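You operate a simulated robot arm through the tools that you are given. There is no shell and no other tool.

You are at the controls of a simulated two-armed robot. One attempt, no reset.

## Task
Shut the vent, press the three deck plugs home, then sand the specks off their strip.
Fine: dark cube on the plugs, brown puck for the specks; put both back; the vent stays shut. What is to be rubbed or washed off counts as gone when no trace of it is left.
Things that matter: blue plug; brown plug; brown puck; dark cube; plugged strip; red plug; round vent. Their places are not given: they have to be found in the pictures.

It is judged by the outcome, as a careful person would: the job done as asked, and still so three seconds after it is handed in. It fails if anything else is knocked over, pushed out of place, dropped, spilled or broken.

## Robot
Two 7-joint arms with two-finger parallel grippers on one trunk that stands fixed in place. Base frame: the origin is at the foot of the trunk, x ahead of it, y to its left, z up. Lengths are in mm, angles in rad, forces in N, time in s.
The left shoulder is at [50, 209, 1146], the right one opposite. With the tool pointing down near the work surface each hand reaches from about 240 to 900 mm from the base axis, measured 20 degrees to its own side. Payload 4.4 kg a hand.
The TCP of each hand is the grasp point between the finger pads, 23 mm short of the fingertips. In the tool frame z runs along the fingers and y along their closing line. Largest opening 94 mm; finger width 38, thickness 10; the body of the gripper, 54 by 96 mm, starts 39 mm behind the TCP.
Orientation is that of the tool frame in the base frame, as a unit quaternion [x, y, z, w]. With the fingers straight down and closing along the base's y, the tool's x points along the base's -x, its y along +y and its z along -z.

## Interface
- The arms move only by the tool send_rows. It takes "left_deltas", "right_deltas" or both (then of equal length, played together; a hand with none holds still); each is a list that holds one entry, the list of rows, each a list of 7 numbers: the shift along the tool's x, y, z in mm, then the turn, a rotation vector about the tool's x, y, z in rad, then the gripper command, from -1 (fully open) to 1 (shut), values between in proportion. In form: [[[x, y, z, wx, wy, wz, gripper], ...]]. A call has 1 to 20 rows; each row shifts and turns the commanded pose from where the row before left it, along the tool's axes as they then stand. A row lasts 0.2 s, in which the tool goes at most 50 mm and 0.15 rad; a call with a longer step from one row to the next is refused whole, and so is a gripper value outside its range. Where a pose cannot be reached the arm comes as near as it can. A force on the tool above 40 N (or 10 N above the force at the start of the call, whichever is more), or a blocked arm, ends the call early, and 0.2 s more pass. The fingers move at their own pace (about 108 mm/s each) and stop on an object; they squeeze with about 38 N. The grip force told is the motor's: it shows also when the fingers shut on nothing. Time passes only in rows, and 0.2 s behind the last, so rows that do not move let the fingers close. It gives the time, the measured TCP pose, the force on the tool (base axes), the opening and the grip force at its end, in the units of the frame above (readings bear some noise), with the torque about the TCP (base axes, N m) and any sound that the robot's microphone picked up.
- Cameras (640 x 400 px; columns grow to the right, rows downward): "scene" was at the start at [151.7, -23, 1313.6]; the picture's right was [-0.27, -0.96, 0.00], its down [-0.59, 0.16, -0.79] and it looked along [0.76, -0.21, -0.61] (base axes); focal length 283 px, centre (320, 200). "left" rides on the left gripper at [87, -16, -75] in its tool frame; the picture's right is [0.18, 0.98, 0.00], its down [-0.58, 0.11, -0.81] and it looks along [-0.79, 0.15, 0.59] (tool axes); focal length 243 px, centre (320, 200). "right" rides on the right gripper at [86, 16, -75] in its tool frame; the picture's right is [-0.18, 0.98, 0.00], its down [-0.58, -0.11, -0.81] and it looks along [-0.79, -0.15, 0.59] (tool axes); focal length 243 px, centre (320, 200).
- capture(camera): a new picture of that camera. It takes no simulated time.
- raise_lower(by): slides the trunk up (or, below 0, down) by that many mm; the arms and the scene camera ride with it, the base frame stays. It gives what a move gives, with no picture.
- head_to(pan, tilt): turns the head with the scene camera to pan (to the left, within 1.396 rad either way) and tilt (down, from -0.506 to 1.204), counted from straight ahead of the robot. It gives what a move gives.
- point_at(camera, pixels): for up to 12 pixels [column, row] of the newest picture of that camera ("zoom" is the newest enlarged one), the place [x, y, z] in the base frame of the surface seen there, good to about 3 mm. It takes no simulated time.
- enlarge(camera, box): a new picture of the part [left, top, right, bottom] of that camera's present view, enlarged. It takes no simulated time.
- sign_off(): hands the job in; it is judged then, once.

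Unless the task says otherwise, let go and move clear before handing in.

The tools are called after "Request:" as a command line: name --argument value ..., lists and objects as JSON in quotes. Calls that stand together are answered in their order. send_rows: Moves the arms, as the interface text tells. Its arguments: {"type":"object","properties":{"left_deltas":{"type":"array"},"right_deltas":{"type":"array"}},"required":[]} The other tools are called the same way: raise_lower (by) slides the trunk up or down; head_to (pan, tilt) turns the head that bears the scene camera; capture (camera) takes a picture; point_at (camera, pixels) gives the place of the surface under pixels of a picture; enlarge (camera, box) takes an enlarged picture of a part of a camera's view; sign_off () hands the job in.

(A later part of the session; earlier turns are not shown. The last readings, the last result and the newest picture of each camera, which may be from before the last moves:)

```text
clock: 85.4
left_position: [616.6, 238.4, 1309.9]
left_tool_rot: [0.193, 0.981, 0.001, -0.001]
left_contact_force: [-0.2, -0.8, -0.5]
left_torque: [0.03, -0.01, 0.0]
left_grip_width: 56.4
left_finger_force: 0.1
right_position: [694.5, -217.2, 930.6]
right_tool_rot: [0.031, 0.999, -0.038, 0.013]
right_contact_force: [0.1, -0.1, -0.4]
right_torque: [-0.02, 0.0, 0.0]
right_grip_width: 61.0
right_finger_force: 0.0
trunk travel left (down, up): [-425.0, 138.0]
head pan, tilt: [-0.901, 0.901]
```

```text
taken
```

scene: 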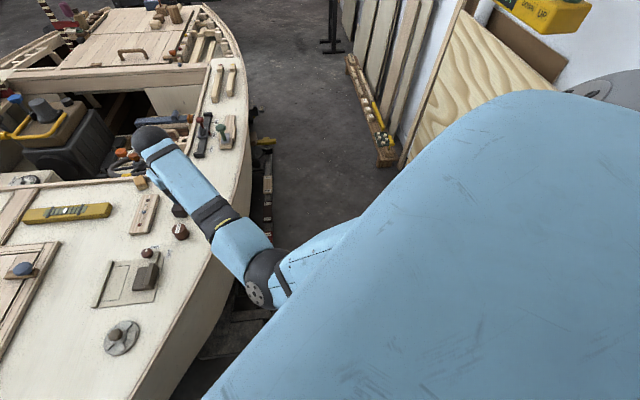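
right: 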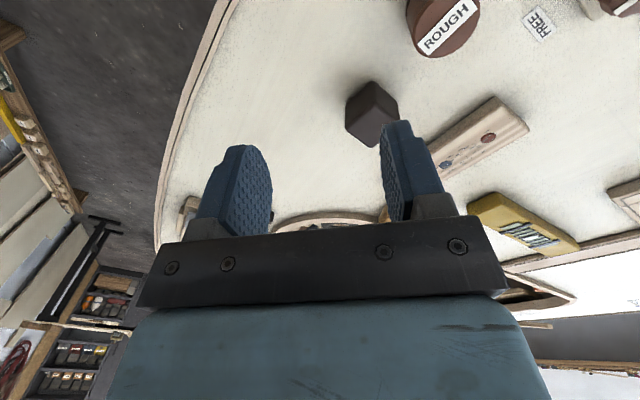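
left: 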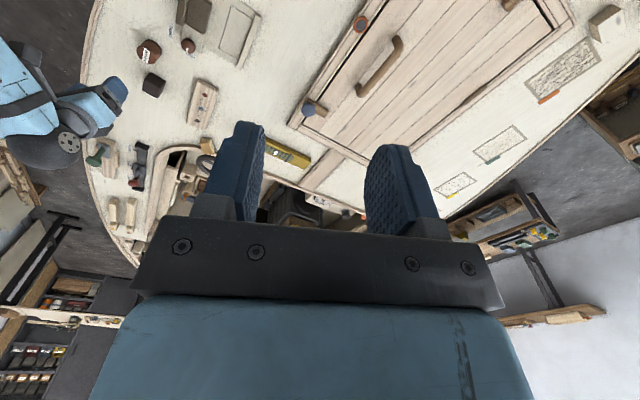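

The elbow hangs low and inside (≈300,-130,1060), so its swing is the problem. I'll stretch the arm forward, roll the hand about the arm's line, retract and unroll, so that the elbow is swung outward. Step 1: stretch forward.

Request:
head_to --pan -0.35 --tilt 0.8

Request:
send_rows --right_deltas '[[[-10, -5, -20, 0, 0, 0, -0.3], [-20, -10, -20, 0, 0, 0, -0.3], [-25, -5, -10, 0, 0, 0, -0.3], [-25, 0, 0, 0, 0, 0, -0.3], [-20, 0, 0, 0, 0, 0, -0.3], [0, 0, 0, 0, 0, 0, -0.3]]]'

Request:
capture --camera "scene"

```text
clock: 86.3
left_position: [615.9, 238.5, 1309.2]
left_tool_rot: [0.194, 0.981, 0.001, -0.002]
left_contact_force: [-0.4, 0.0, 0.3]
left_torque: [0.01, 0.04, -0.01]
left_grip_width: 56.4
left_finger_force: 0.0
right_position: [693.4, -218.3, 930.0]
right_tool_rot: [0.031, 0.999, -0.039, 0.012]
right_contact_force: [-1.1, -0.1, -0.2]
right_torque: [0.0, 0.0, 0.04]
right_grip_width: 61.3
right_finger_force: 0.0
trunk travel left (down, up): [-425.0, 138.0]
head pan, tilt: [-0.351, 0.799]
```

```text
clock: 87.8
left_position: [615.8, 238.7, 1308.2]
left_tool_rot: [0.193, 0.981, 0.001, -0.002]
left_contact_force: [0.2, -0.7, 0.0]
left_torque: [0.0, -0.01, -0.02]
left_grip_width: 56.3
left_finger_force: 0.1
right_position: [790.9, -234.6, 983.2]
right_tool_rot: [0.028, 0.999, -0.036, 0.012]
right_contact_force: [-1.1, 0.1, 0.4]
right_torque: [0.0, 0.01, -0.01]
right_grip_width: 61.3
right_finger_force: 0.1
trunk travel left (down, up): [-425.0, 138.0]
head pan, tilt: [-0.351, 0.799]
```

```text
taken
```

scene: 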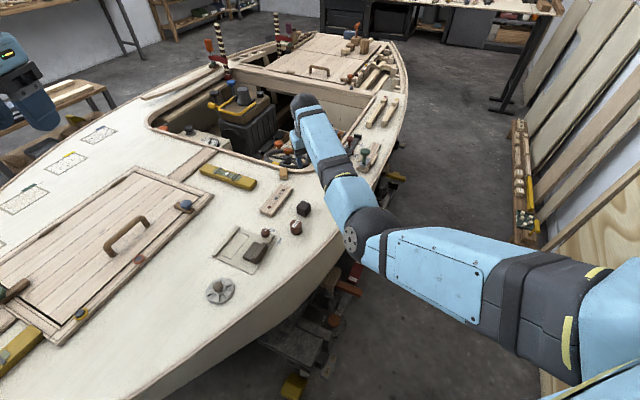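

The arm is nearly straight. I'll extend a bit more and roll the hand about the arm's axis.

Request:
send_rows --right_deltas '[[[-15, 0, 4, 0, 0, 0, -0.3], [-15, 0, 4, 0, 0, 0, -0.3], [0, 0, 0, 0.12, 0, -0.035, -0.3], [0, 0, 0, 0.12, 0, -0.035, -0.3], [0, 0, 0, 0.12, 0, -0.035, -0.3], [0, 0, 0, 0.12, 0, -0.035, -0.3], [0, 0, 0, 0.12, 0, -0.035, -0.3], [0, 0, 0, 0.12, 0, -0.035, -0.3], [0, 0, 0, 0, 0, 0, -0.3]]]'

Request:
capture --camera "scene"

```text
clock: 89.8
left_position: [616.6, 238.3, 1308.7]
left_tool_rot: [0.193, 0.981, 0.001, -0.001]
left_contact_force: [0.2, -0.5, 0.0]
left_torque: [0.04, -0.01, 0.0]
left_grip_width: 56.6
left_finger_force: 0.1
right_position: [821.0, -238.7, 976.7]
right_tool_rot: [-0.071, 0.92, -0.387, -0.002]
right_contact_force: [-0.4, 0.3, -0.1]
right_torque: [0.01, 0.01, -0.02]
right_grip_width: 61.0
right_finger_force: 0.1
trunk travel left (down, up): [-425.0, 138.0]
head pan, tilt: [-0.351, 0.799]
```

```text
taken
```

scene: 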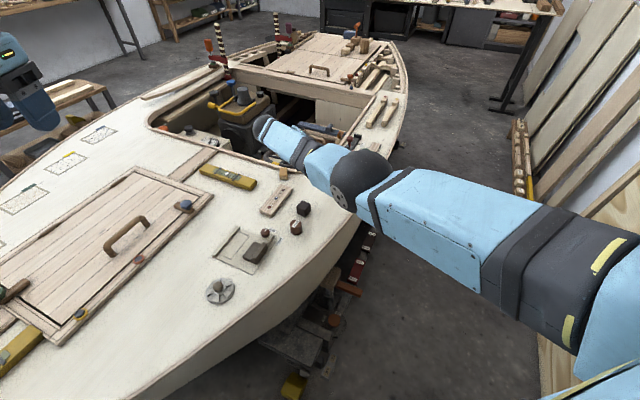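

The elbow swung outward as hoped (now at (355,180)). Step 2: retract along the arm's line, then unroll.

Request:
send_rows --right_deltas '[[[19, 0, -5, 0, 0, 0, -0.3], [19, 0, -5, 0, 0, 0, -0.3], [19, 0, -5, 0, 0, 0, -0.3], [19, 0, -5, 0, 0, 0, -0.3], [0, 0, 0, -0.12, 0, 0.035, -0.3], [0, 0, 0, -0.12, 0, 0.035, -0.3], [0, 0, 0, -0.12, 0, 0.035, -0.3], [0, 0, 0, -0.12, 0, 0.035, -0.3], [0, 0, 0, -0.12, 0, 0.035, -0.3], [0, 0, 0, -0.12, 0, 0.035, -0.3], [0, 0, 0, 0, 0, 0, -0.3]]]'

Request:
capture --camera "scene"

```text
clock: 92.2
left_position: [615.8, 238.9, 1308.6]
left_tool_rot: [0.193, 0.981, 0.001, -0.001]
left_contact_force: [0.0, 0.1, 0.2]
left_torque: [0.02, -0.01, -0.02]
left_grip_width: 56.5
left_finger_force: 0.2
right_position: [744.6, -232.9, 996.5]
right_tool_rot: [0.028, 0.999, -0.035, 0.013]
right_contact_force: [0.4, 0.5, -0.7]
right_torque: [0.0, -0.02, 0.04]
right_grip_width: 61.2
right_finger_force: 0.0
trunk travel left (down, up): [-425.0, 138.0]
head pan, tilt: [-0.351, 0.799]
```

```text
taken
```

scene: 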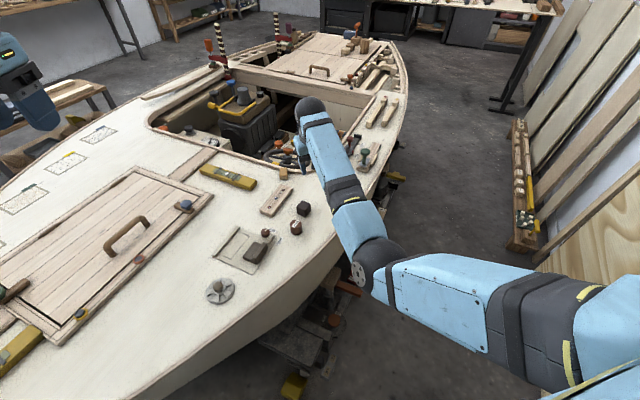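

Some gain. I'll repeat the loop with a larger roll.

Request:
send_rows --right_deltas '[[[-25, 0, 6, 0, 0, 0, -0.3], [-25, 0, 6, 0, 0, 0, -0.3], [-26, 0, 7, 0, 0, 0, -0.3], [0, 0, 0, 0.13, 0, -0.04, -0.3], [0, 0, 0, 0.13, 0, -0.04, -0.3], [0, 0, 0, 0.13, 0, -0.04, -0.3], [0, 0, 0, 0.13, 0, -0.04, -0.3], [0, 0, 0, 0.13, 0, -0.04, -0.3], [0, 0, 0, 0.13, 0, -0.04, -0.3], [0, 0, 0, 0.13, 0, -0.04, -0.3], [0, 0, 0, 0, 0, 0, -0.3]]]'

Request:
capture --camera "scene"

Request:
send_rows --right_deltas '[[[25, 0, -6, 0, 0, 0, -0.3], [25, 0, -6, 0, 0, 0, -0.3], [25, 0, -6, 0, 0, 0, -0.3], [20, 0, -5, 0, 0, 0, -0.3], [0, 0, 0, -0.13, 0, 0.04, -0.3], [0, 0, 0, -0.13, 0, 0.04, -0.3], [0, 0, 0, -0.13, 0, 0.04, -0.3], [0, 0, 0, -0.13, 0, 0.04, -0.3], [0, 0, 0, -0.13, 0, 0.04, -0.3], [0, 0, 0, -0.13, 0, 0.04, -0.3], [0, 0, 0, -0.13, 0, 0.04, -0.3], [0, 0, 0, 0, 0, 0, -0.3]]]'

Request:
capture --camera "scene"

```text
clock: 94.5
left_position: [616.0, 239.2, 1308.0]
left_tool_rot: [0.193, 0.981, 0.001, -0.002]
left_contact_force: [-0.4, 0.3, -0.3]
left_torque: [0.0, -0.01, -0.02]
left_grip_width: 56.3
left_finger_force: 0.0
right_position: [815.7, -240.4, 980.1]
right_tool_rot: [-0.104, 0.875, -0.472, -0.007]
right_contact_force: [-0.3, -0.3, -0.7]
right_torque: [-0.01, -0.02, 0.0]
right_grip_width: 61.0
right_finger_force: 0.2
right hand out of reach, approached as far as the arm can: row 10
trunk travel left (down, up): [-425.0, 138.0]
head pan, tilt: [-0.351, 0.799]
```

```text
taken
```

scene: 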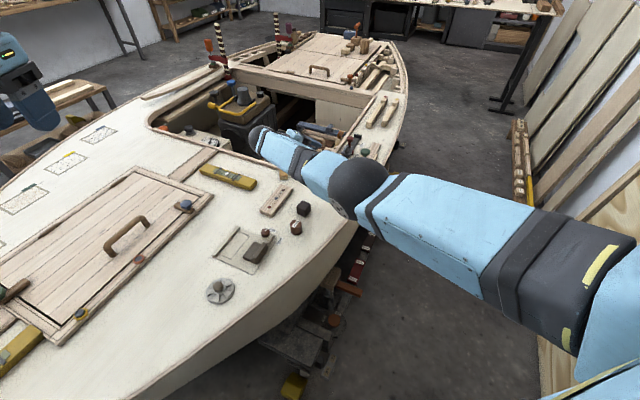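

```text
clock: 97.2
left_position: [616.1, 238.0, 1308.8]
left_tool_rot: [0.193, 0.981, 0.001, -0.001]
left_contact_force: [0.1, 0.4, -0.4]
left_torque: [-0.04, -0.01, 0.0]
left_grip_width: 56.6
left_finger_force: 0.0
right_position: [721.2, -237.1, 1002.9]
right_tool_rot: [0.029, 0.999, -0.036, 0.012]
right_contact_force: [0.1, -0.4, -0.1]
right_torque: [-0.03, -0.02, 0.02]
right_grip_width: 61.1
right_finger_force: 0.1
trunk travel left (down, up): [-425.0, 138.0]
head pan, tilt: [-0.351, 0.799]
```

```text
taken
```

scene: 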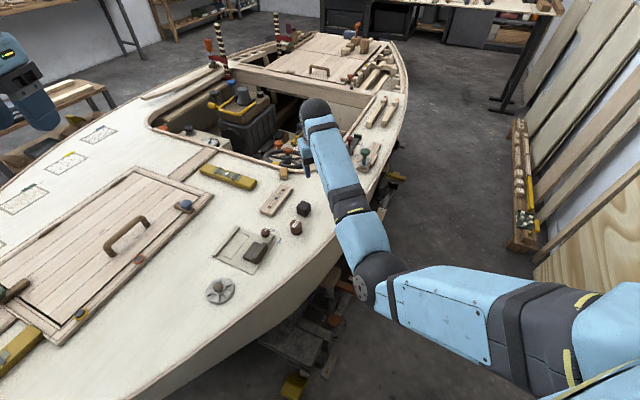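

Better. I'll level the hand here and try for the puck again.

Request:
send_rows --right_deltas '[[[0, 0, 0, -0.072, 0.024, -0.058, -0.3], [4, 10, 10, 0, 0, 0, -0.3], [6, 15, 15, 0, 0, 0, -0.3], [7, 16, 15, 0, 0, 0, -0.3], [0, 0, 0, 0, 0, 0, -0.3]]]'

Request:
send_rows --right_deltas '[[[7, 13, 12, 0, 0, 0, -0.3], [7, 13, 12, 0, 0, 0, -0.3], [0, 0, 0, 0, 0, 0, -0.3]]]'

Request:
capture --camera "scene"

```text
clock: 98.3
left_position: [615.2, 238.5, 1308.8]
left_tool_rot: [0.193, 0.981, 0.001, -0.001]
left_contact_force: [0.7, 0.6, 0.1]
left_torque: [-0.01, 0.0, -0.01]
left_grip_width: 56.1
left_finger_force: 0.0
right_position: [703.6, -197.5, 961.8]
right_tool_rot: [0.001, 1.0, 0.0, 0.0]
right_contact_force: [0.2, -0.7, 0.2]
right_torque: [0.01, 0.01, 0.02]
right_grip_width: 61.0
right_finger_force: 0.0
trunk travel left (down, up): [-425.0, 138.0]
head pan, tilt: [-0.351, 0.799]
```

```text
clock: 99.2
left_position: [616.7, 239.6, 1308.8]
left_tool_rot: [0.193, 0.981, 0.001, -0.002]
left_contact_force: [-0.7, 0.3, 0.2]
left_torque: [0.01, 0.0, 0.01]
left_grip_width: 56.5
left_finger_force: 0.1
right_position: [689.8, -171.0, 938.1]
right_tool_rot: [0.001, 1.0, 0.0, 0.0]
right_contact_force: [-0.1, -0.3, -0.4]
right_torque: [0.0, 0.01, 0.03]
right_grip_width: 61.3
right_finger_force: 0.1
trunk travel left (down, up): [-425.0, 138.0]
head pan, tilt: [-0.351, 0.799]
```

```text
taken
```

scene: 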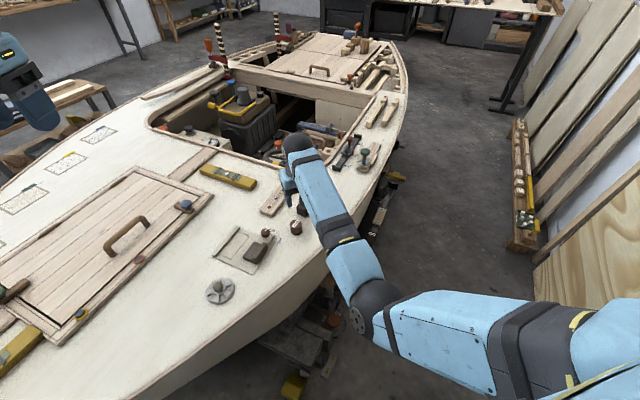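

It works now: level and reaching freely. On to the puck.

Request:
send_rows --right_deltas '[[[6.5, 12.5, 9, 0, 0, 0, -0.3], [6.3, 12.5, 9, 0, 0, 0, -0.3], [0, 0, 0, 0, 0, 0, -0.3]]]'

Request:
capture --camera "right"

Request:
enlarge --camera "scene" --box '[240, 150, 340, 250]'

```text
clock: 100.0
left_position: [615.9, 238.3, 1309.0]
left_tool_rot: [0.193, 0.981, 0.001, -0.001]
left_contact_force: [-0.1, 0.4, 0.1]
left_torque: [-0.02, -0.01, -0.02]
left_grip_width: 56.3
left_finger_force: 0.1
right_position: [676.6, -144.6, 921.5]
right_tool_rot: [-0.001, 1.0, 0.0, 0.0]
right_contact_force: [-0.4, 0.3, -0.7]
right_torque: [0.02, 0.01, 0.05]
right_grip_width: 61.3
right_finger_force: 0.2
trunk travel left (down, up): [-425.0, 138.0]
head pan, tilt: [-0.351, 0.799]
```

```text
taken
```

right: 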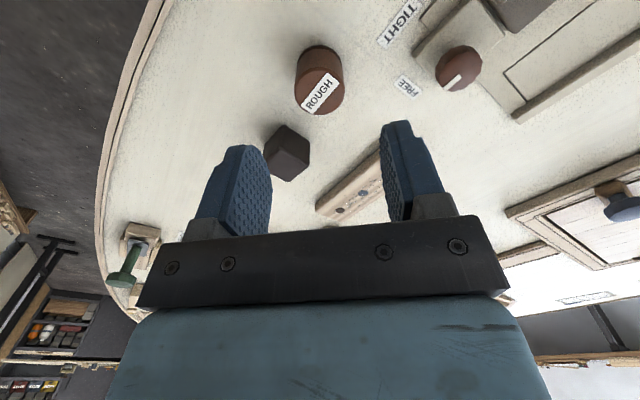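

```text
4.00 times, centred on (290, 200) of scene
```

zoom: 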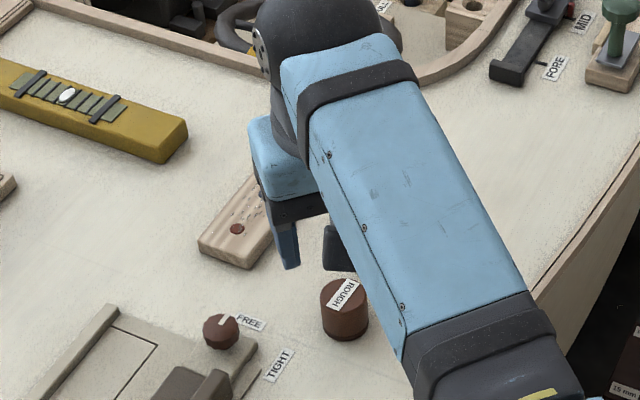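

The puck's top is at (320,92) in the right view. I'll measure it precisely.

Request:
enlarge --camera "right" --box '[280, 35, 360, 125]'

Request:
point_at --camera "right" --pixels '[[320, 92], [299, 92], [341, 92], [321, 72], [318, 111], [325, 100], [318, 55], [300, 60], [338, 60]]'

Request:
enlarge --camera "left" --box '[120, 20, 220, 120]'

```text
4.44 times, centred on (320, 80) of right
```

zoom: 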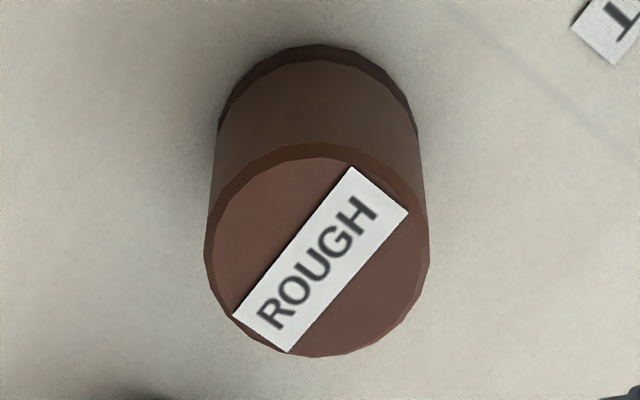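

```text
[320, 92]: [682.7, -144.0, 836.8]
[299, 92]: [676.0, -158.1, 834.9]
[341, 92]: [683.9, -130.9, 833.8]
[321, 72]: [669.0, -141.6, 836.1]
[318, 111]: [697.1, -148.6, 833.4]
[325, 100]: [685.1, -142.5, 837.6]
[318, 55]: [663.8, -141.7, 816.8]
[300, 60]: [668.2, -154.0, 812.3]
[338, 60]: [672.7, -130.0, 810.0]
```

```text
4.00 times, centred on (170, 70) of left
```

zoom: 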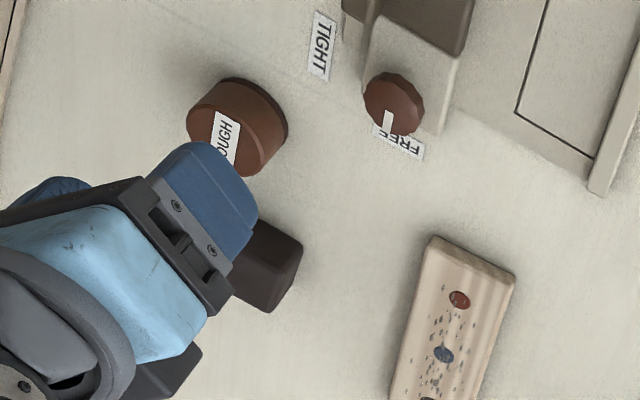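

The puck is centred at about (681,-145), top z≈837. I'll align and descend to TCP z≈830.

Request:
send_rows --right_deltas '[[[-4.4, -0.4, 10, 0, 0, 0, -0.3], [0, 0, 20, 0, 0, 0, -0.3], [0, 0, 20, 0, 0, 0, -0.3], [0, 0, 10, 0, 0, 0, -0.3], [0, 0, 0, 0, 0, 0, -0.3]]]'

Request:
capture --camera "right"

Request:
enlarge --camera "scene" --box '[260, 170, 340, 250]'

Request:
enlarge --camera "left" --box '[120, 20, 220, 120]'

```text
clock: 101.2
left_position: [616.6, 238.2, 1307.9]
left_tool_rot: [0.194, 0.981, 0.001, -0.001]
left_contact_force: [0.0, -0.5, -0.3]
left_torque: [0.0, 0.0, -0.01]
left_grip_width: 56.4
left_finger_force: 0.1
right_position: [680.7, -145.4, 860.4]
right_tool_rot: [0.0, 1.0, 0.0, 0.0]
right_contact_force: [0.3, 0.6, 0.4]
right_torque: [0.0, 0.02, -0.02]
right_grip_width: 61.1
right_finger_force: 0.1
trunk travel left (down, up): [-425.0, 138.0]
head pan, tilt: [-0.351, 0.799]
```

```text
taken
```

right: 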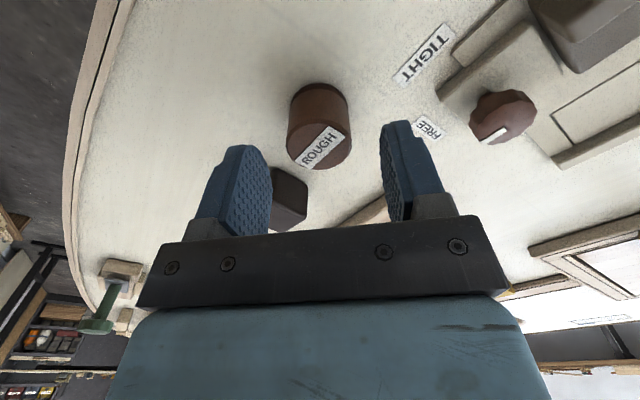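

```text
5.00 times, centred on (300, 210) of scene
```

zoom: 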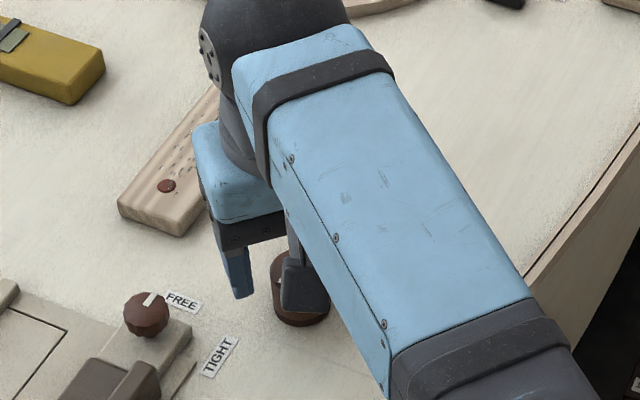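

```text
4.00 times, centred on (170, 70) of left
```

zoom: 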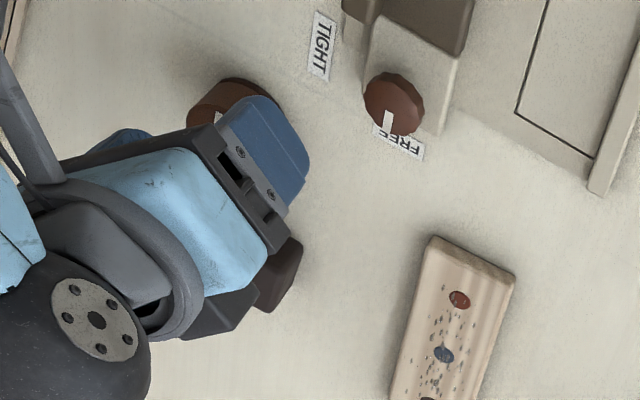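

The puck is centred between the fingers. I'll descend 30 mm and grip with full squeeze.

Request:
send_rows --right_deltas '[[[0, 0, 12, 0, 0, 0, -0.3], [0, 0, 12, 0, 0, 0, -0.3], [0, 0, 6, 0, 0, 0, -0.3], [0, 0, 0, 0, 0, 0, -0.3], [0, 0, 0, 0, 0, 0, 0.2], [0, 0, 0, 0, 0, 0, 0.6], [0, 0, 0, 0, 0, 0, 1], [0, 0, 0, 0, 0, 0, 1], [0, 0, 0, 0, 0, 0, 1]]]'

Request:
capture --camera "right"

```text
clock: 103.2
left_position: [615.8, 239.1, 1308.7]
left_tool_rot: [0.194, 0.981, 0.001, -0.001]
left_contact_force: [-0.8, 0.6, -0.2]
left_torque: [0.04, -0.05, 0.01]
left_grip_width: 56.5
left_finger_force: 0.0
right_position: [681.1, -145.3, 830.6]
right_tool_rot: [0.0, 1.0, 0.0, 0.0]
right_contact_force: [1.0, -0.1, -0.4]
right_torque: [0.01, -0.01, 0.0]
right_grip_width: 33.9
right_finger_force: 37.6
trunk travel left (down, up): [-425.0, 138.0]
head pan, tilt: [-0.351, 0.799]
```

```text
taken
```

right: 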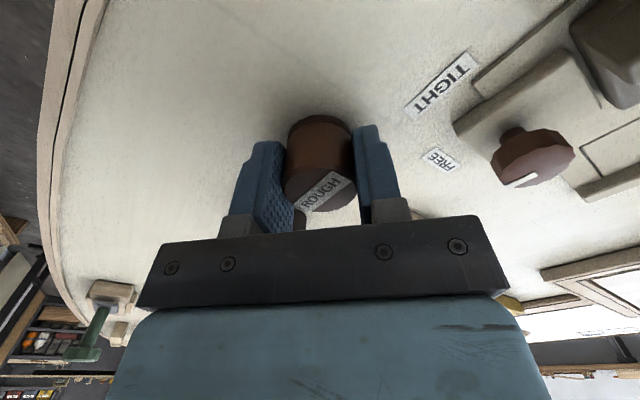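

The puck is gripped (33.9 mm); its home is TCP (681,-145.3,830.5). I'll lift it gently and move out toward the strip.

Request:
send_rows --right_deltas '[[[0, 0, -2, 0, 0, 0, 1], [0, 0, -3, 0, 0, 0, 1], [0, 0, -5, 0, 0, 0, 1], [0, 0, -8, 0, 0, 0, 1], [0, 0, -10, 0, 0, 0, 1], [0, 0, -12, 0, 0, 0, 1], [0, 0, -12, 0, 0, 0, 1], [0, 0, 0, 0, 0, 0, 1]]]'

Request:
capture --camera "right"

```text
clock: 105.0
left_position: [615.6, 237.0, 1308.8]
left_tool_rot: [0.194, 0.981, 0.002, -0.001]
left_contact_force: [-0.6, -1.2, -0.5]
left_torque: [0.0, -0.04, -0.05]
left_grip_width: 56.5
left_finger_force: 0.0
right_position: [680.4, -145.2, 881.9]
right_tool_rot: [0.0, 1.0, 0.001, 0.0]
right_contact_force: [0.6, 0.4, -0.2]
right_torque: [-0.01, -0.02, 0.0]
right_grip_width: 34.0
right_finger_force: 37.7
trunk travel left (down, up): [-425.0, 138.0]
head pan, tilt: [-0.351, 0.799]
```

```text
taken
```

right: 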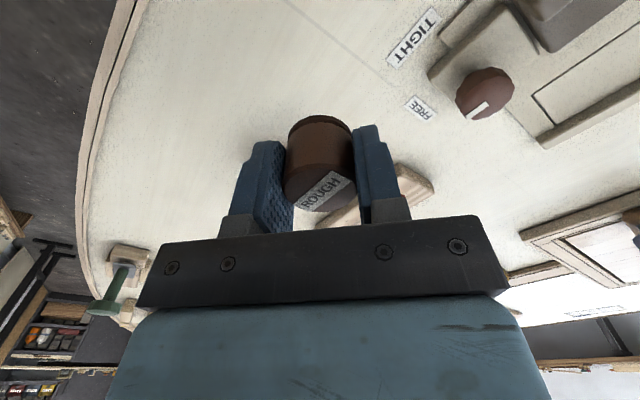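

The puck is lifted. I'll move it out to about (770,-100), then step the trunk down while raising the hand.

Request:
send_rows --right_deltas '[[[-8, 4, -2, 0, 0, 0, 1], [-14, 7, -4, 0, 0, 0, 1], [-17, 8.5, -4, 0, 0, 0, 1], [-17, 8.5, -4, 0, 0, 0, 1], [-16, 8, -4, 0, 0, 0, 1], [-11, 5.5, 0, 0, 0, 0, 1], [-6.6, 3.5, 0, 0, 0, 0, 1], [0, 0, -20, 0, 0, 0, 1], [0, 0, -25, 0, 0, 0, 1], [0, 0, -25, 0, 0, 0, 1], [0, 0, 0, 0, 0, 0, 1]]]'

Request:
raise_lower --by -70

Request:
send_rows --right_deltas '[[[0, 0, -15, 0, 0, 0, 1], [0, 0, -25, 0, 0, 0, 1], [0, 0, -30, 0, 0, 0, 1], [0, 0, -20, 0, 0, 0, 1], [0, 0, 0, 0, 0, 0, 1]]]'

Request:
capture --camera "scene"

```text
clock: 107.3
left_position: [616.7, 238.5, 1308.5]
left_tool_rot: [0.194, 0.981, 0.0, -0.001]
left_contact_force: [-0.1, 0.0, 0.6]
left_torque: [-0.01, 0.02, -0.01]
left_grip_width: 56.4
left_finger_force: 0.1
right_position: [769.9, -100.3, 971.9]
right_tool_rot: [0.001, 1.0, 0.0, 0.0]
right_contact_force: [-0.3, 0.3, -0.6]
right_torque: [-0.01, 0.01, 0.01]
right_grip_width: 34.1
right_finger_force: 38.2
trunk travel left (down, up): [-425.0, 138.0]
head pan, tilt: [-0.351, 0.799]
```

```text
clock: 108.4
left_position: [614.9, 237.9, 1238.9]
left_tool_rot: [0.193, 0.981, 0.001, -0.002]
left_contact_force: [0.5, 0.1, 0.2]
left_torque: [0.0, -0.02, 0.02]
left_grip_width: 56.6
left_finger_force: 0.0
right_position: [770.2, -99.6, 900.6]
right_tool_rot: [-0.001, 1.0, 0.0, 0.0]
right_contact_force: [-0.3, 0.2, -0.8]
right_torque: [0.0, -0.01, -0.01]
right_grip_width: 34.1
right_finger_force: 37.9
trunk travel left (down, up): [-355.0, 208.0]
head pan, tilt: [-0.351, 0.799]
```

```text
clock: 109.6
left_position: [617.3, 238.1, 1238.7]
left_tool_rot: [0.193, 0.981, 0.001, -0.001]
left_contact_force: [0.0, 0.2, 0.2]
left_torque: [0.03, 0.0, -0.01]
left_grip_width: 56.4
left_finger_force: 0.2
right_position: [768.6, -100.7, 992.4]
right_tool_rot: [0.0, 1.0, 0.001, 0.0]
right_contact_force: [0.0, 0.6, -1.0]
right_torque: [0.01, -0.03, -0.02]
right_grip_width: 33.7
right_finger_force: 37.9
trunk travel left (down, up): [-355.0, 208.0]
head pan, tilt: [-0.351, 0.799]
```

```text
taken
```

scene: 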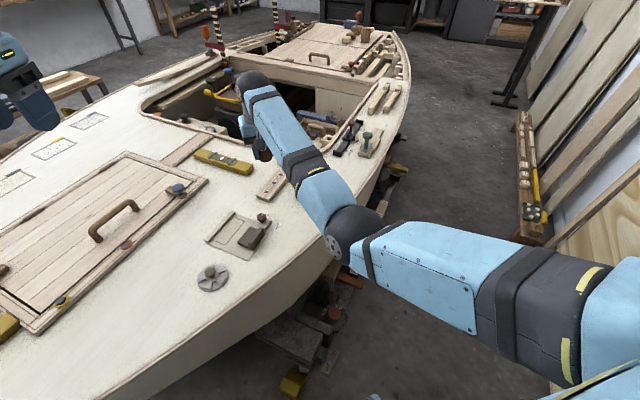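

Going well. I'll step the trunk down further in the same way.

Request:
raise_lower --by -90

Request:
send_rows --right_deltas '[[[-3, 0, -15, 0, 0, 0, 1], [-5, 0, -25, 0, 0, 0, 1], [-5, 0, -30, 0, 0, 0, 1], [-5, 0, -25, 0, 0, 0, 1], [0, 0, 0, 0, 0, 0, 1]]]'

Request:
raise_lower --by -100

Request:
capture --camera "scene"

Request:
capture --camera "right"

Request:
capture --camera "left"

```text
clock: 110.9
left_position: [615.9, 239.4, 1148.6]
left_tool_rot: [0.193, 0.981, 0.001, -0.001]
left_contact_force: [-0.2, -0.1, -0.7]
left_torque: [-0.01, -0.01, 0.0]
left_grip_width: 56.2
left_finger_force: 0.1
right_position: [768.9, -101.0, 902.2]
right_tool_rot: [0.0, 1.0, 0.001, 0.0]
right_contact_force: [-0.1, 0.0, -1.7]
right_torque: [-0.02, -0.03, 0.01]
right_grip_width: 33.8
right_finger_force: 38.2
trunk travel left (down, up): [-265.0, 298.0]
head pan, tilt: [-0.351, 0.799]
```

```text
clock: 112.1
left_position: [616.2, 238.5, 1148.0]
left_tool_rot: [0.193, 0.981, 0.001, -0.002]
left_contact_force: [1.1, -1.1, 0.1]
left_torque: [0.01, -0.01, 0.04]
left_grip_width: 56.2
left_finger_force: 0.0
right_position: [786.4, -99.7, 996.9]
right_tool_rot: [-0.001, 1.0, 0.0, -0.001]
right_contact_force: [-0.3, 0.7, -0.1]
right_torque: [0.02, 0.01, 0.03]
right_grip_width: 34.0
right_finger_force: 38.0
trunk travel left (down, up): [-265.0, 298.0]
head pan, tilt: [-0.351, 0.799]
```

```text
clock: 113.4
left_position: [616.2, 238.4, 1048.4]
left_tool_rot: [0.193, 0.981, 0.001, -0.002]
left_contact_force: [-0.2, -0.6, 0.9]
left_torque: [0.01, 0.01, 0.01]
left_grip_width: 56.2
left_finger_force: 0.1
right_position: [786.2, -98.8, 897.2]
right_tool_rot: [-0.001, 1.0, 0.0, 0.0]
right_contact_force: [0.2, -1.5, 0.0]
right_torque: [-0.01, -0.01, 0.04]
right_grip_width: 33.7
right_finger_force: 37.8
trunk travel left (down, up): [-165.0, 398.0]
head pan, tilt: [-0.351, 0.799]
```

```text
taken
```

scene: 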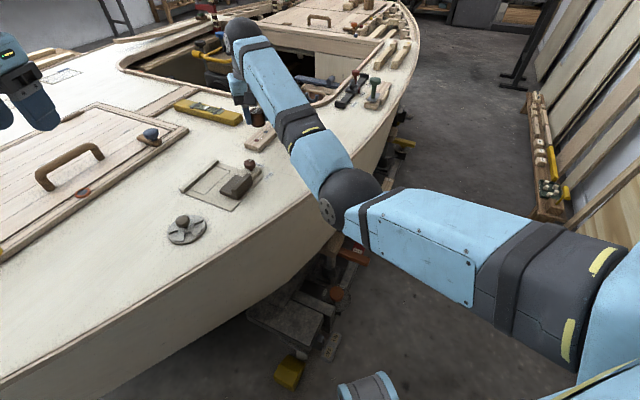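

```text
taken
```

right: 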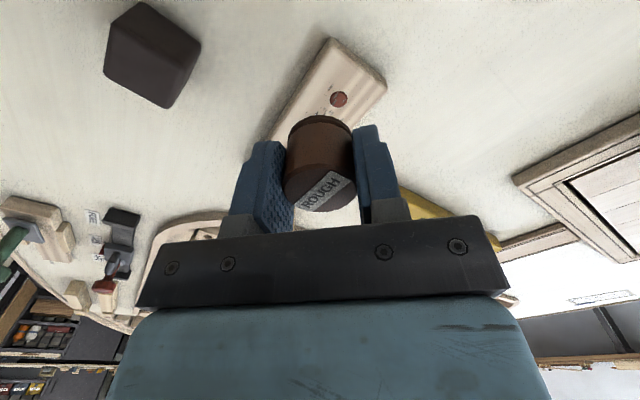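

```text
taken
```

left: 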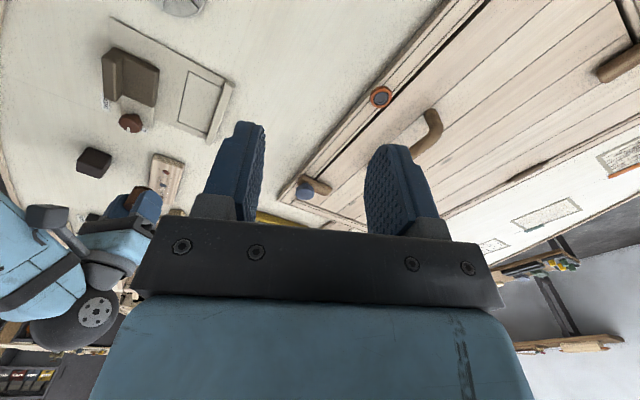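

Now I'll bring the puck over the red end at about (788,-82) and lower to near contact.

Request:
send_rows --right_deltas '[[[-0.9, 8.4, 5, 0, 0, 0, 1], [-0.9, 8.4, 10, 0, 0, 0, 1], [0, 0, 12, 0, 0, 0, 1], [0, 0, 10, 0, 0, 0, 1], [0, 0, 6, 0, 0, 0, 1], [0, 0, 3, 0, 0, 0, 1], [0, 0, 2, 0, 0, 0, 1], [0, 0, 0, 0, 0, 0, 1]]]'

Request:
head_to --pan -0.2 --tilt 0.65

Request:
capture --camera "scene"

Request:
enlarge --camera "left" --box '[120, 130, 220, 230]'

Request:
capture --camera "right"

```text
clock: 115.2
left_position: [616.1, 238.0, 1048.7]
left_tool_rot: [0.193, 0.981, 0.0, -0.002]
left_contact_force: [-0.2, 0.5, -0.4]
left_torque: [0.04, -0.02, -0.02]
left_grip_width: 56.4
left_finger_force: 0.2
right_position: [788.8, -83.0, 848.4]
right_tool_rot: [0.0, 1.0, 0.0, 0.0]
right_contact_force: [0.5, -0.6, -0.2]
right_torque: [0.01, 0.0, 0.03]
right_grip_width: 34.0
right_finger_force: 37.9
trunk travel left (down, up): [-165.0, 398.0]
head pan, tilt: [-0.351, 0.799]
```

```text
clock: 115.9
left_position: [615.8, 238.3, 1048.5]
left_tool_rot: [0.193, 0.981, 0.001, -0.001]
left_contact_force: [0.8, -0.8, -0.1]
left_torque: [-0.02, -0.01, -0.02]
left_grip_width: 56.4
left_finger_force: 0.0
right_position: [788.8, -82.4, 848.5]
right_tool_rot: [0.0, 1.0, 0.001, 0.0]
right_contact_force: [0.2, -0.1, -0.2]
right_torque: [0.02, -0.01, 0.02]
right_grip_width: 34.2
right_finger_force: 37.6
trunk travel left (down, up): [-165.0, 398.0]
head pan, tilt: [-0.201, 0.649]
```

```text
taken
```

scene: 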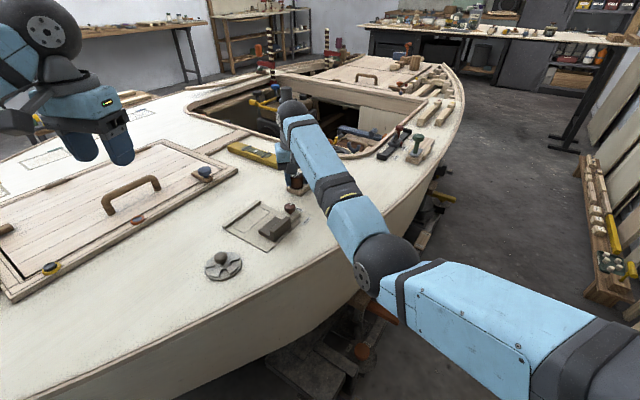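

```text
4.00 times, centred on (170, 180) of left
```

zoom: 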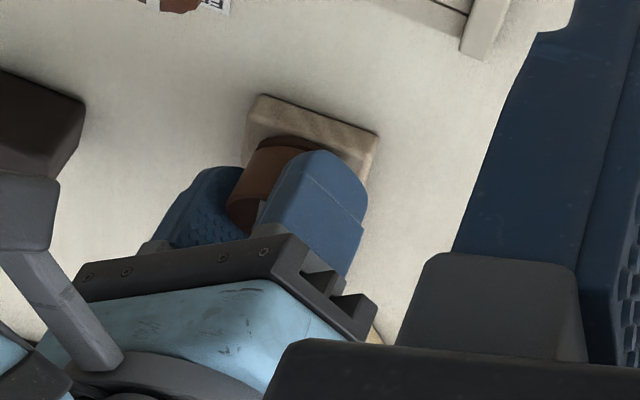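

```text
taken
```

right: 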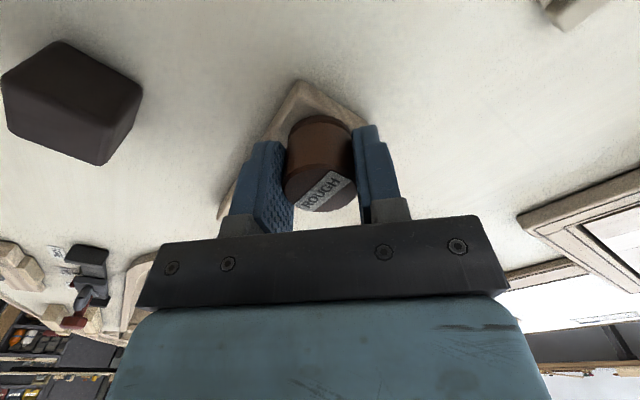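

I'll check the vent quickly and lower the puck onto the strip.

Request:
enlarge --camera "scene" --box '[199, 246, 247, 286]'

Request:
send_rows --right_deltas '[[[0, 0, 1, 0, 0, 0, 1], [0, 0, 1, 0, 0, 0, 1], [0, 0, 1, 0, 0, 0, 1], [0, 0, 0, 0, 0, 0, 1]]]'

```text
10.00 times, centred on (223, 266) of scene
```

zoom: 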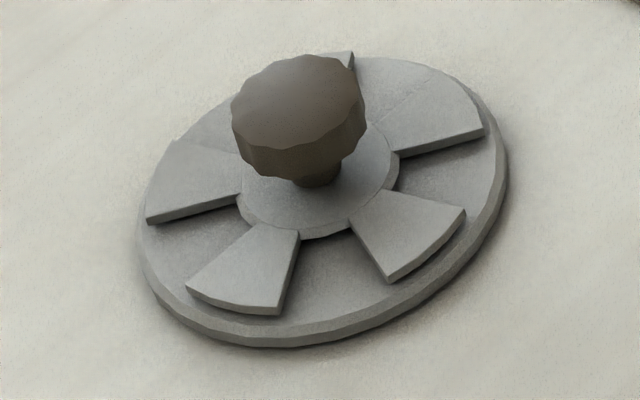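

```text
clock: 116.9
left_position: [615.1, 238.0, 1049.7]
left_tool_rot: [0.194, 0.981, 0.002, -0.001]
left_contact_force: [0.6, -0.2, 0.8]
left_torque: [0.03, -0.02, 0.01]
left_grip_width: 56.2
left_finger_force: 0.1
right_position: [788.2, -82.8, 846.6]
right_tool_rot: [0.0, 1.0, 0.0, 0.0]
right_contact_force: [2.2, -0.8, 7.2]
right_torque: [-0.02, -0.01, 0.01]
right_grip_width: 33.9
right_finger_force: 38.1
trunk travel left (down, up): [-165.0, 398.0]
head pan, tilt: [-0.201, 0.649]
```

Contact at 7 N. I'll make a first stroke along the strip toward the brown end.

Request:
send_rows --right_deltas '[[[-4, -4.2, 0, 0, 0, 0, 1], [-5.5, -5.75, 0, 0, 0, 0, 1], [-5.5, -5.75, 0, 0, 0, 0, 1], [-5.5, -5.75, 0, 0, 0, 0, 1], [-5.5, -5.75, 0, 0, 0, 0, 1], [-5.5, -5.75, 0, 0, 0, 0, 1], [-5.5, -5.75, 0, 0, 0, 0, 1], [-5.5, -5.75, 0, 0, 0, 0, 1], [-5.5, -5.75, 0, 0, 0, 0, 1], [-5.5, -5.75, 0, 0, 0, 0, 1], [-5.5, -5.75, 0, 0, 0, 0, 1], [-5.5, -5.75, 0, 0, 0, 0, 1], [0, 0, 0, 0, 0, 0, 1]]]'

Request:
capture --camera "right"

Request:
enlarge --camera "left" --box '[120, 130, 220, 230]'

Request:
enlarge --camera "scene" --box '[265, 130, 345, 210]'

```text
clock: 119.7
left_position: [615.2, 239.0, 1049.1]
left_tool_rot: [0.194, 0.981, 0.001, -0.001]
left_contact_force: [-0.2, 0.7, 0.2]
left_torque: [-0.01, 0.01, 0.03]
left_grip_width: 56.3
left_finger_force: 0.0
right_position: [851.8, -151.2, 847.2]
right_tool_rot: [0.0, 1.0, 0.0, 0.001]
right_contact_force: [-1.4, 1.6, 6.2]
right_torque: [-0.01, 0.1, -0.03]
right_grip_width: 33.8
right_finger_force: 37.8
trunk travel left (down, up): [-165.0, 398.0]
head pan, tilt: [-0.201, 0.649]
```

```text
taken
```

right: 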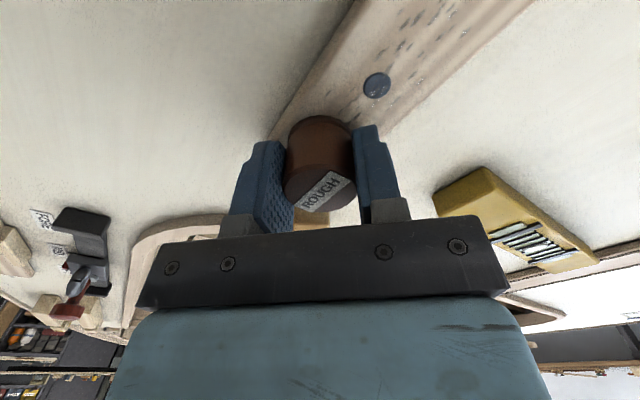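

```text
4.00 times, centred on (170, 180) of left
```

zoom: 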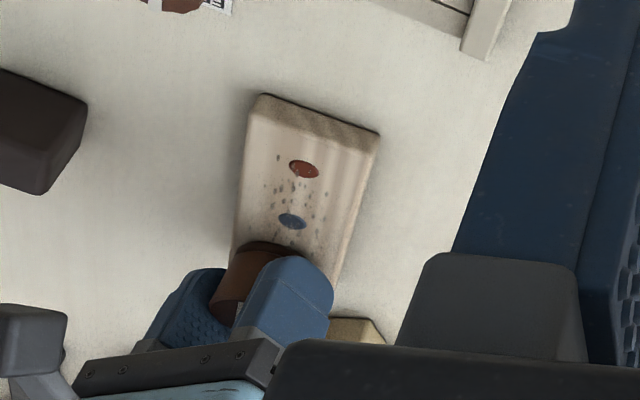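

```text
5.00 times, centred on (305, 170) of scene
```

zoom: 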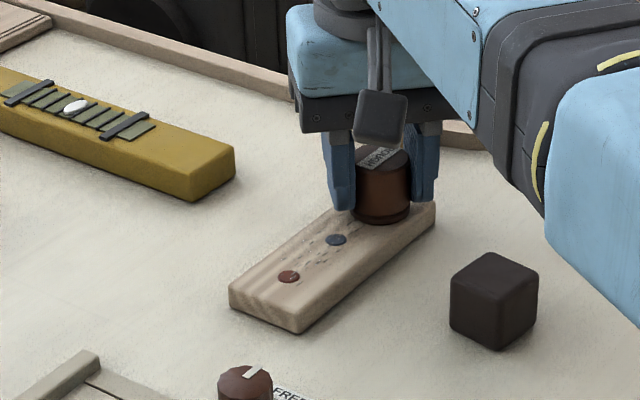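

I'll zoom in on the strip to see the effect of the first stroke.

Request:
enlarge --camera "left" --box '[175, 150, 220, 195]'

Request:
enlarge --camera "scene" --box '[308, 166, 356, 200]'

Request:
enlarge --camera "right" --box '[320, 0, 480, 120]'

```text
8.89 times, centred on (198, 172) of left
```

zoom: 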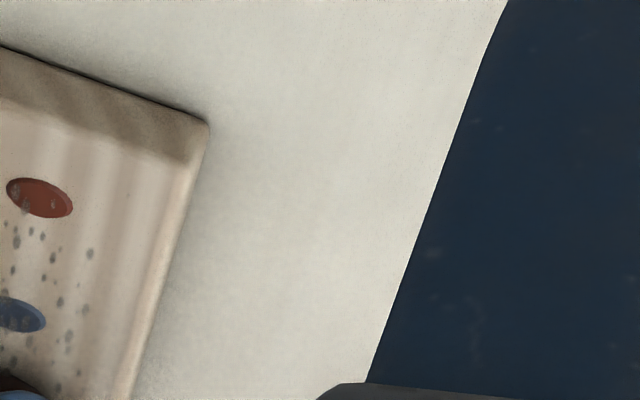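

```text
11.76 times, centred on (332, 183) of scene
```

zoom: 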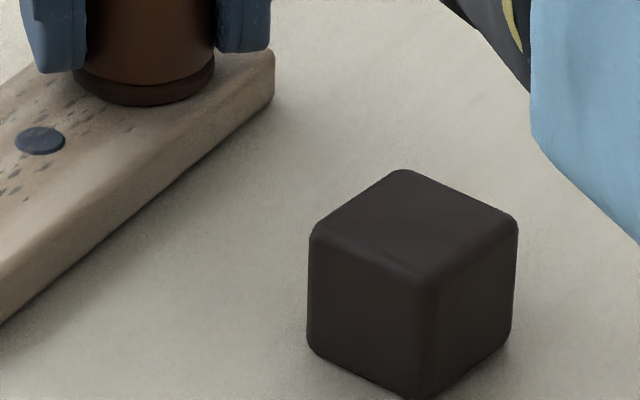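

```text
3.33 times, centred on (400, 60) of right
```

zoom: 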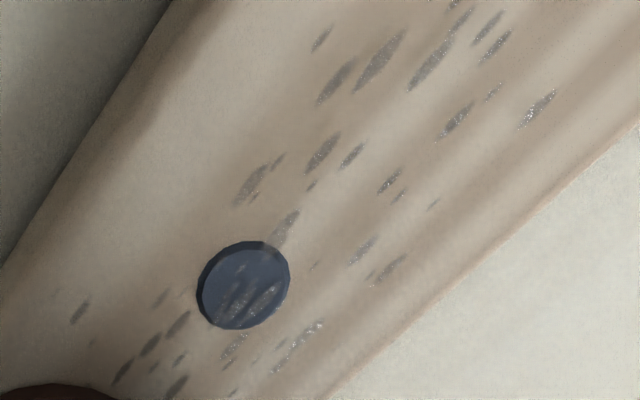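

The specks remain but look somewhat faded. I'll press a bit more (1.5 mm) and rub back and forth.

Request:
send_rows --right_deltas '[[[0, 0, 1.2, 0, 0, 0, 1], [7, 7.3, 0, 0, 0, 0, 1], [7, 7.3, 0, 0, 0, 0, 1], [7, 7.3, 0, 0, 0, 0, 1], [7, 7.3, 0, 0, 0, 0, 1], [7, 7.3, 0, 0, 0, 0, 1], [7, 7.3, 0, 0, 0, 0, 1], [7, 7.3, 0, 0, 0, 0, 1], [7, 7.3, 0, 0, 0, 0, 1], [7, 7.3, 0, 0, 0, 0, 1], [0, 0, 0, 0, 0, 0, 1]]]'

Request:
enlarge --camera "left" --box '[150, 150, 220, 220]'

Request:
enlarge --camera "scene" --box '[300, 150, 360, 200]'

```text
clock: 122.1
left_position: [614.5, 238.6, 1049.2]
left_tool_rot: [0.193, 0.981, 0.002, -0.001]
left_contact_force: [0.1, -0.3, 0.3]
left_torque: [0.0, 0.02, 0.04]
left_grip_width: 56.4
left_finger_force: 0.0
right_position: [788.0, -85.1, 846.3]
right_tool_rot: [0.0, 1.0, 0.0, 0.002]
right_contact_force: [5.0, -4.0, 20.6]
right_torque: [-0.1, -0.07, 0.01]
right_grip_width: 33.7
right_finger_force: 37.8
trunk travel left (down, up): [-165.0, 398.0]
head pan, tilt: [-0.201, 0.649]
```

```text
5.71 times, centred on (185, 185) of left
```

zoom: 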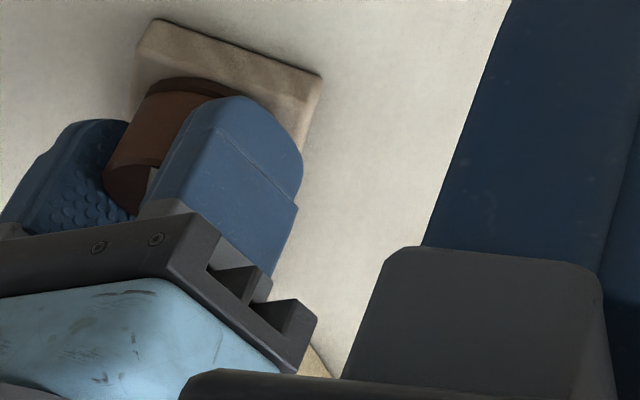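

```text
8.00 times, centred on (330, 175) of scene
```

zoom: 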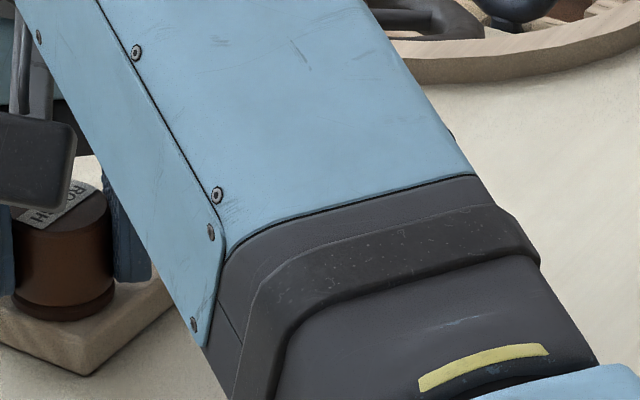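

Force is 20 N, ample; I'll ease 0.4 mm and do strokes offset ±8 mm across the strip.

Request:
send_rows --right_deltas '[[[-5.8, 5.5, -0.4, 0, 0, 0, 1], [-7, -7.3, 0, 0, 0, 0, 1], [-7, -7.3, 0, 0, 0, 0, 1], [-7, -7.3, 0, 0, 0, 0, 1], [-7, -7.3, 0, 0, 0, 0, 1], [-7, -7.3, 0, 0, 0, 0, 1], [-7, -7.3, 0, 0, 0, 0, 1], [-7, -7.3, 0, 0, 0, 0, 1], [-7, -7.3, 0, 0, 0, 0, 1], [-7, -7.3, 0, 0, 0, 0, 1], [0, 0, 0, 0, 0, 0, 1]]]'

Request:
capture --camera "right"

Request:
enlarge --camera "right" --box '[300, 0, 500, 140]'

Request:
enlarge --camera "left" --box '[150, 150, 220, 220]'

```text
clock: 124.5
left_position: [613.6, 240.2, 1048.7]
left_tool_rot: [0.193, 0.981, 0.002, -0.001]
left_contact_force: [0.0, -0.8, -0.1]
left_torque: [0.02, 0.01, 0.04]
left_grip_width: 56.2
left_finger_force: 0.1
right_position: [854.0, -146.5, 846.4]
right_tool_rot: [0.0, 1.0, 0.0, 0.001]
right_contact_force: [-2.1, 2.8, 9.9]
right_torque: [0.08, 0.1, 0.0]
right_grip_width: 34.0
right_finger_force: 38.4
right hand out of reach, approached as far as the arm can: row 10
trunk travel left (down, up): [-165.0, 398.0]
head pan, tilt: [-0.201, 0.649]
```

```text
taken
```

right: 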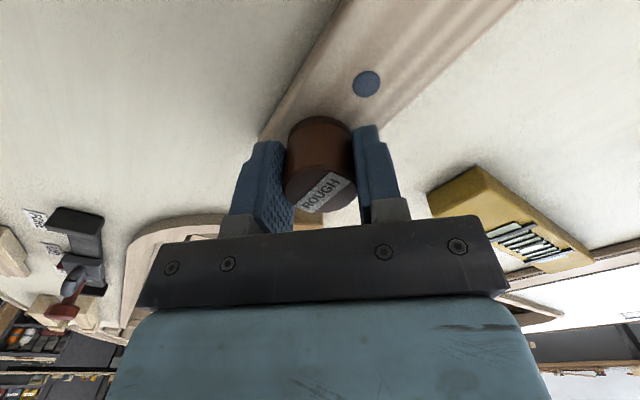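

```text
2.86 times, centred on (400, 70) of right
```

zoom: 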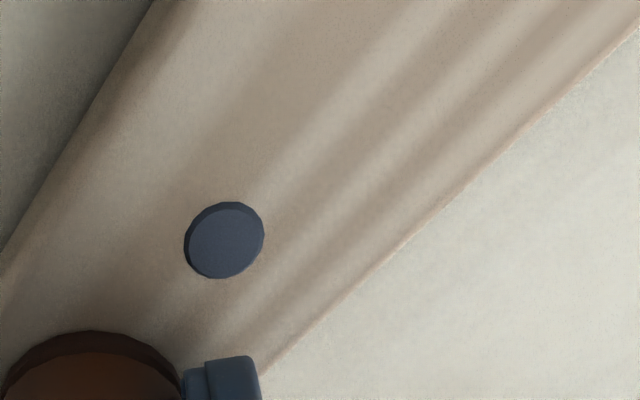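

```text
5.71 times, centred on (185, 185) of left
```

zoom: 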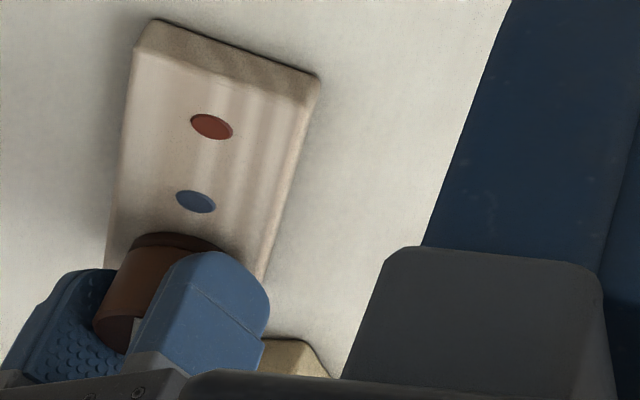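

The specks are gone from the red–blue stretch. I'll shift to the other side of the strip around the brown plug and stroke back.

Request:
send_rows --right_deltas '[[[5.8, -5.5, 0, 0, 0, 0, 1], [5.8, -5.5, 0, 0, 0, 0, 1], [-5, -5.2, 0, 0, 0, 0, 1], [-3, -3.1, 0, 0, 0, 0, 1], [4, 4.2, 0, 0, 0, 0, 1], [7, 7.3, 0, 0, 0, 0, 1], [7, 7.3, 0, 0, 0, 0, 1], [7, 7.3, 0, 0, 0, 0, 1], [7, 7.3, 0, 0, 0, 0, 1], [7, 7.3, 0, 0, 0, 0, 1], [7, 7.3, 0, 0, 0, 0, 1], [7, 7.3, 0, 0, 0, 0, 1], [7, 7.3, 0, 0, 0, 0, 1], [7, 7.3, 0, 0, 0, 0, 1], [0, 0, 0, 0, 0, 0, 1]]]'

Request:
enlarge --camera "scene" --box '[290, 150, 350, 200]'

Request:
enlarge --camera "left" --box '[150, 150, 220, 220]'

```text
clock: 127.7
left_position: [614.5, 237.8, 1048.5]
left_tool_rot: [0.193, 0.981, 0.001, -0.001]
left_contact_force: [0.6, -0.3, 0.6]
left_torque: [-0.01, -0.01, 0.02]
left_grip_width: 56.1
left_finger_force: 0.0
right_position: [784.5, -96.6, 845.9]
right_tool_rot: [0.0, 1.0, 0.0, 0.001]
right_contact_force: [2.9, -2.2, 10.7]
right_torque: [-0.06, -0.06, 0.01]
right_grip_width: 34.2
right_finger_force: 38.0
trunk travel left (down, up): [-165.0, 398.0]
head pan, tilt: [-0.201, 0.649]
```

```text
8.00 times, centred on (320, 175) of scene
```

zoom: 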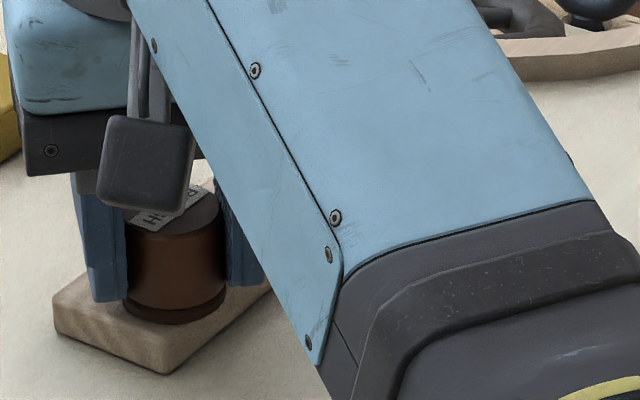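

```text
5.71 times, centred on (185, 185) of left
```

zoom: 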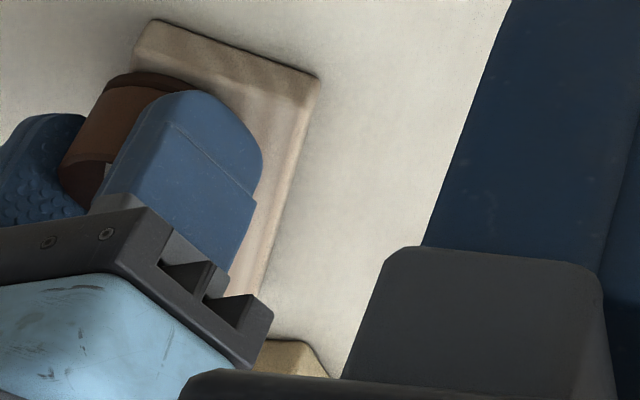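

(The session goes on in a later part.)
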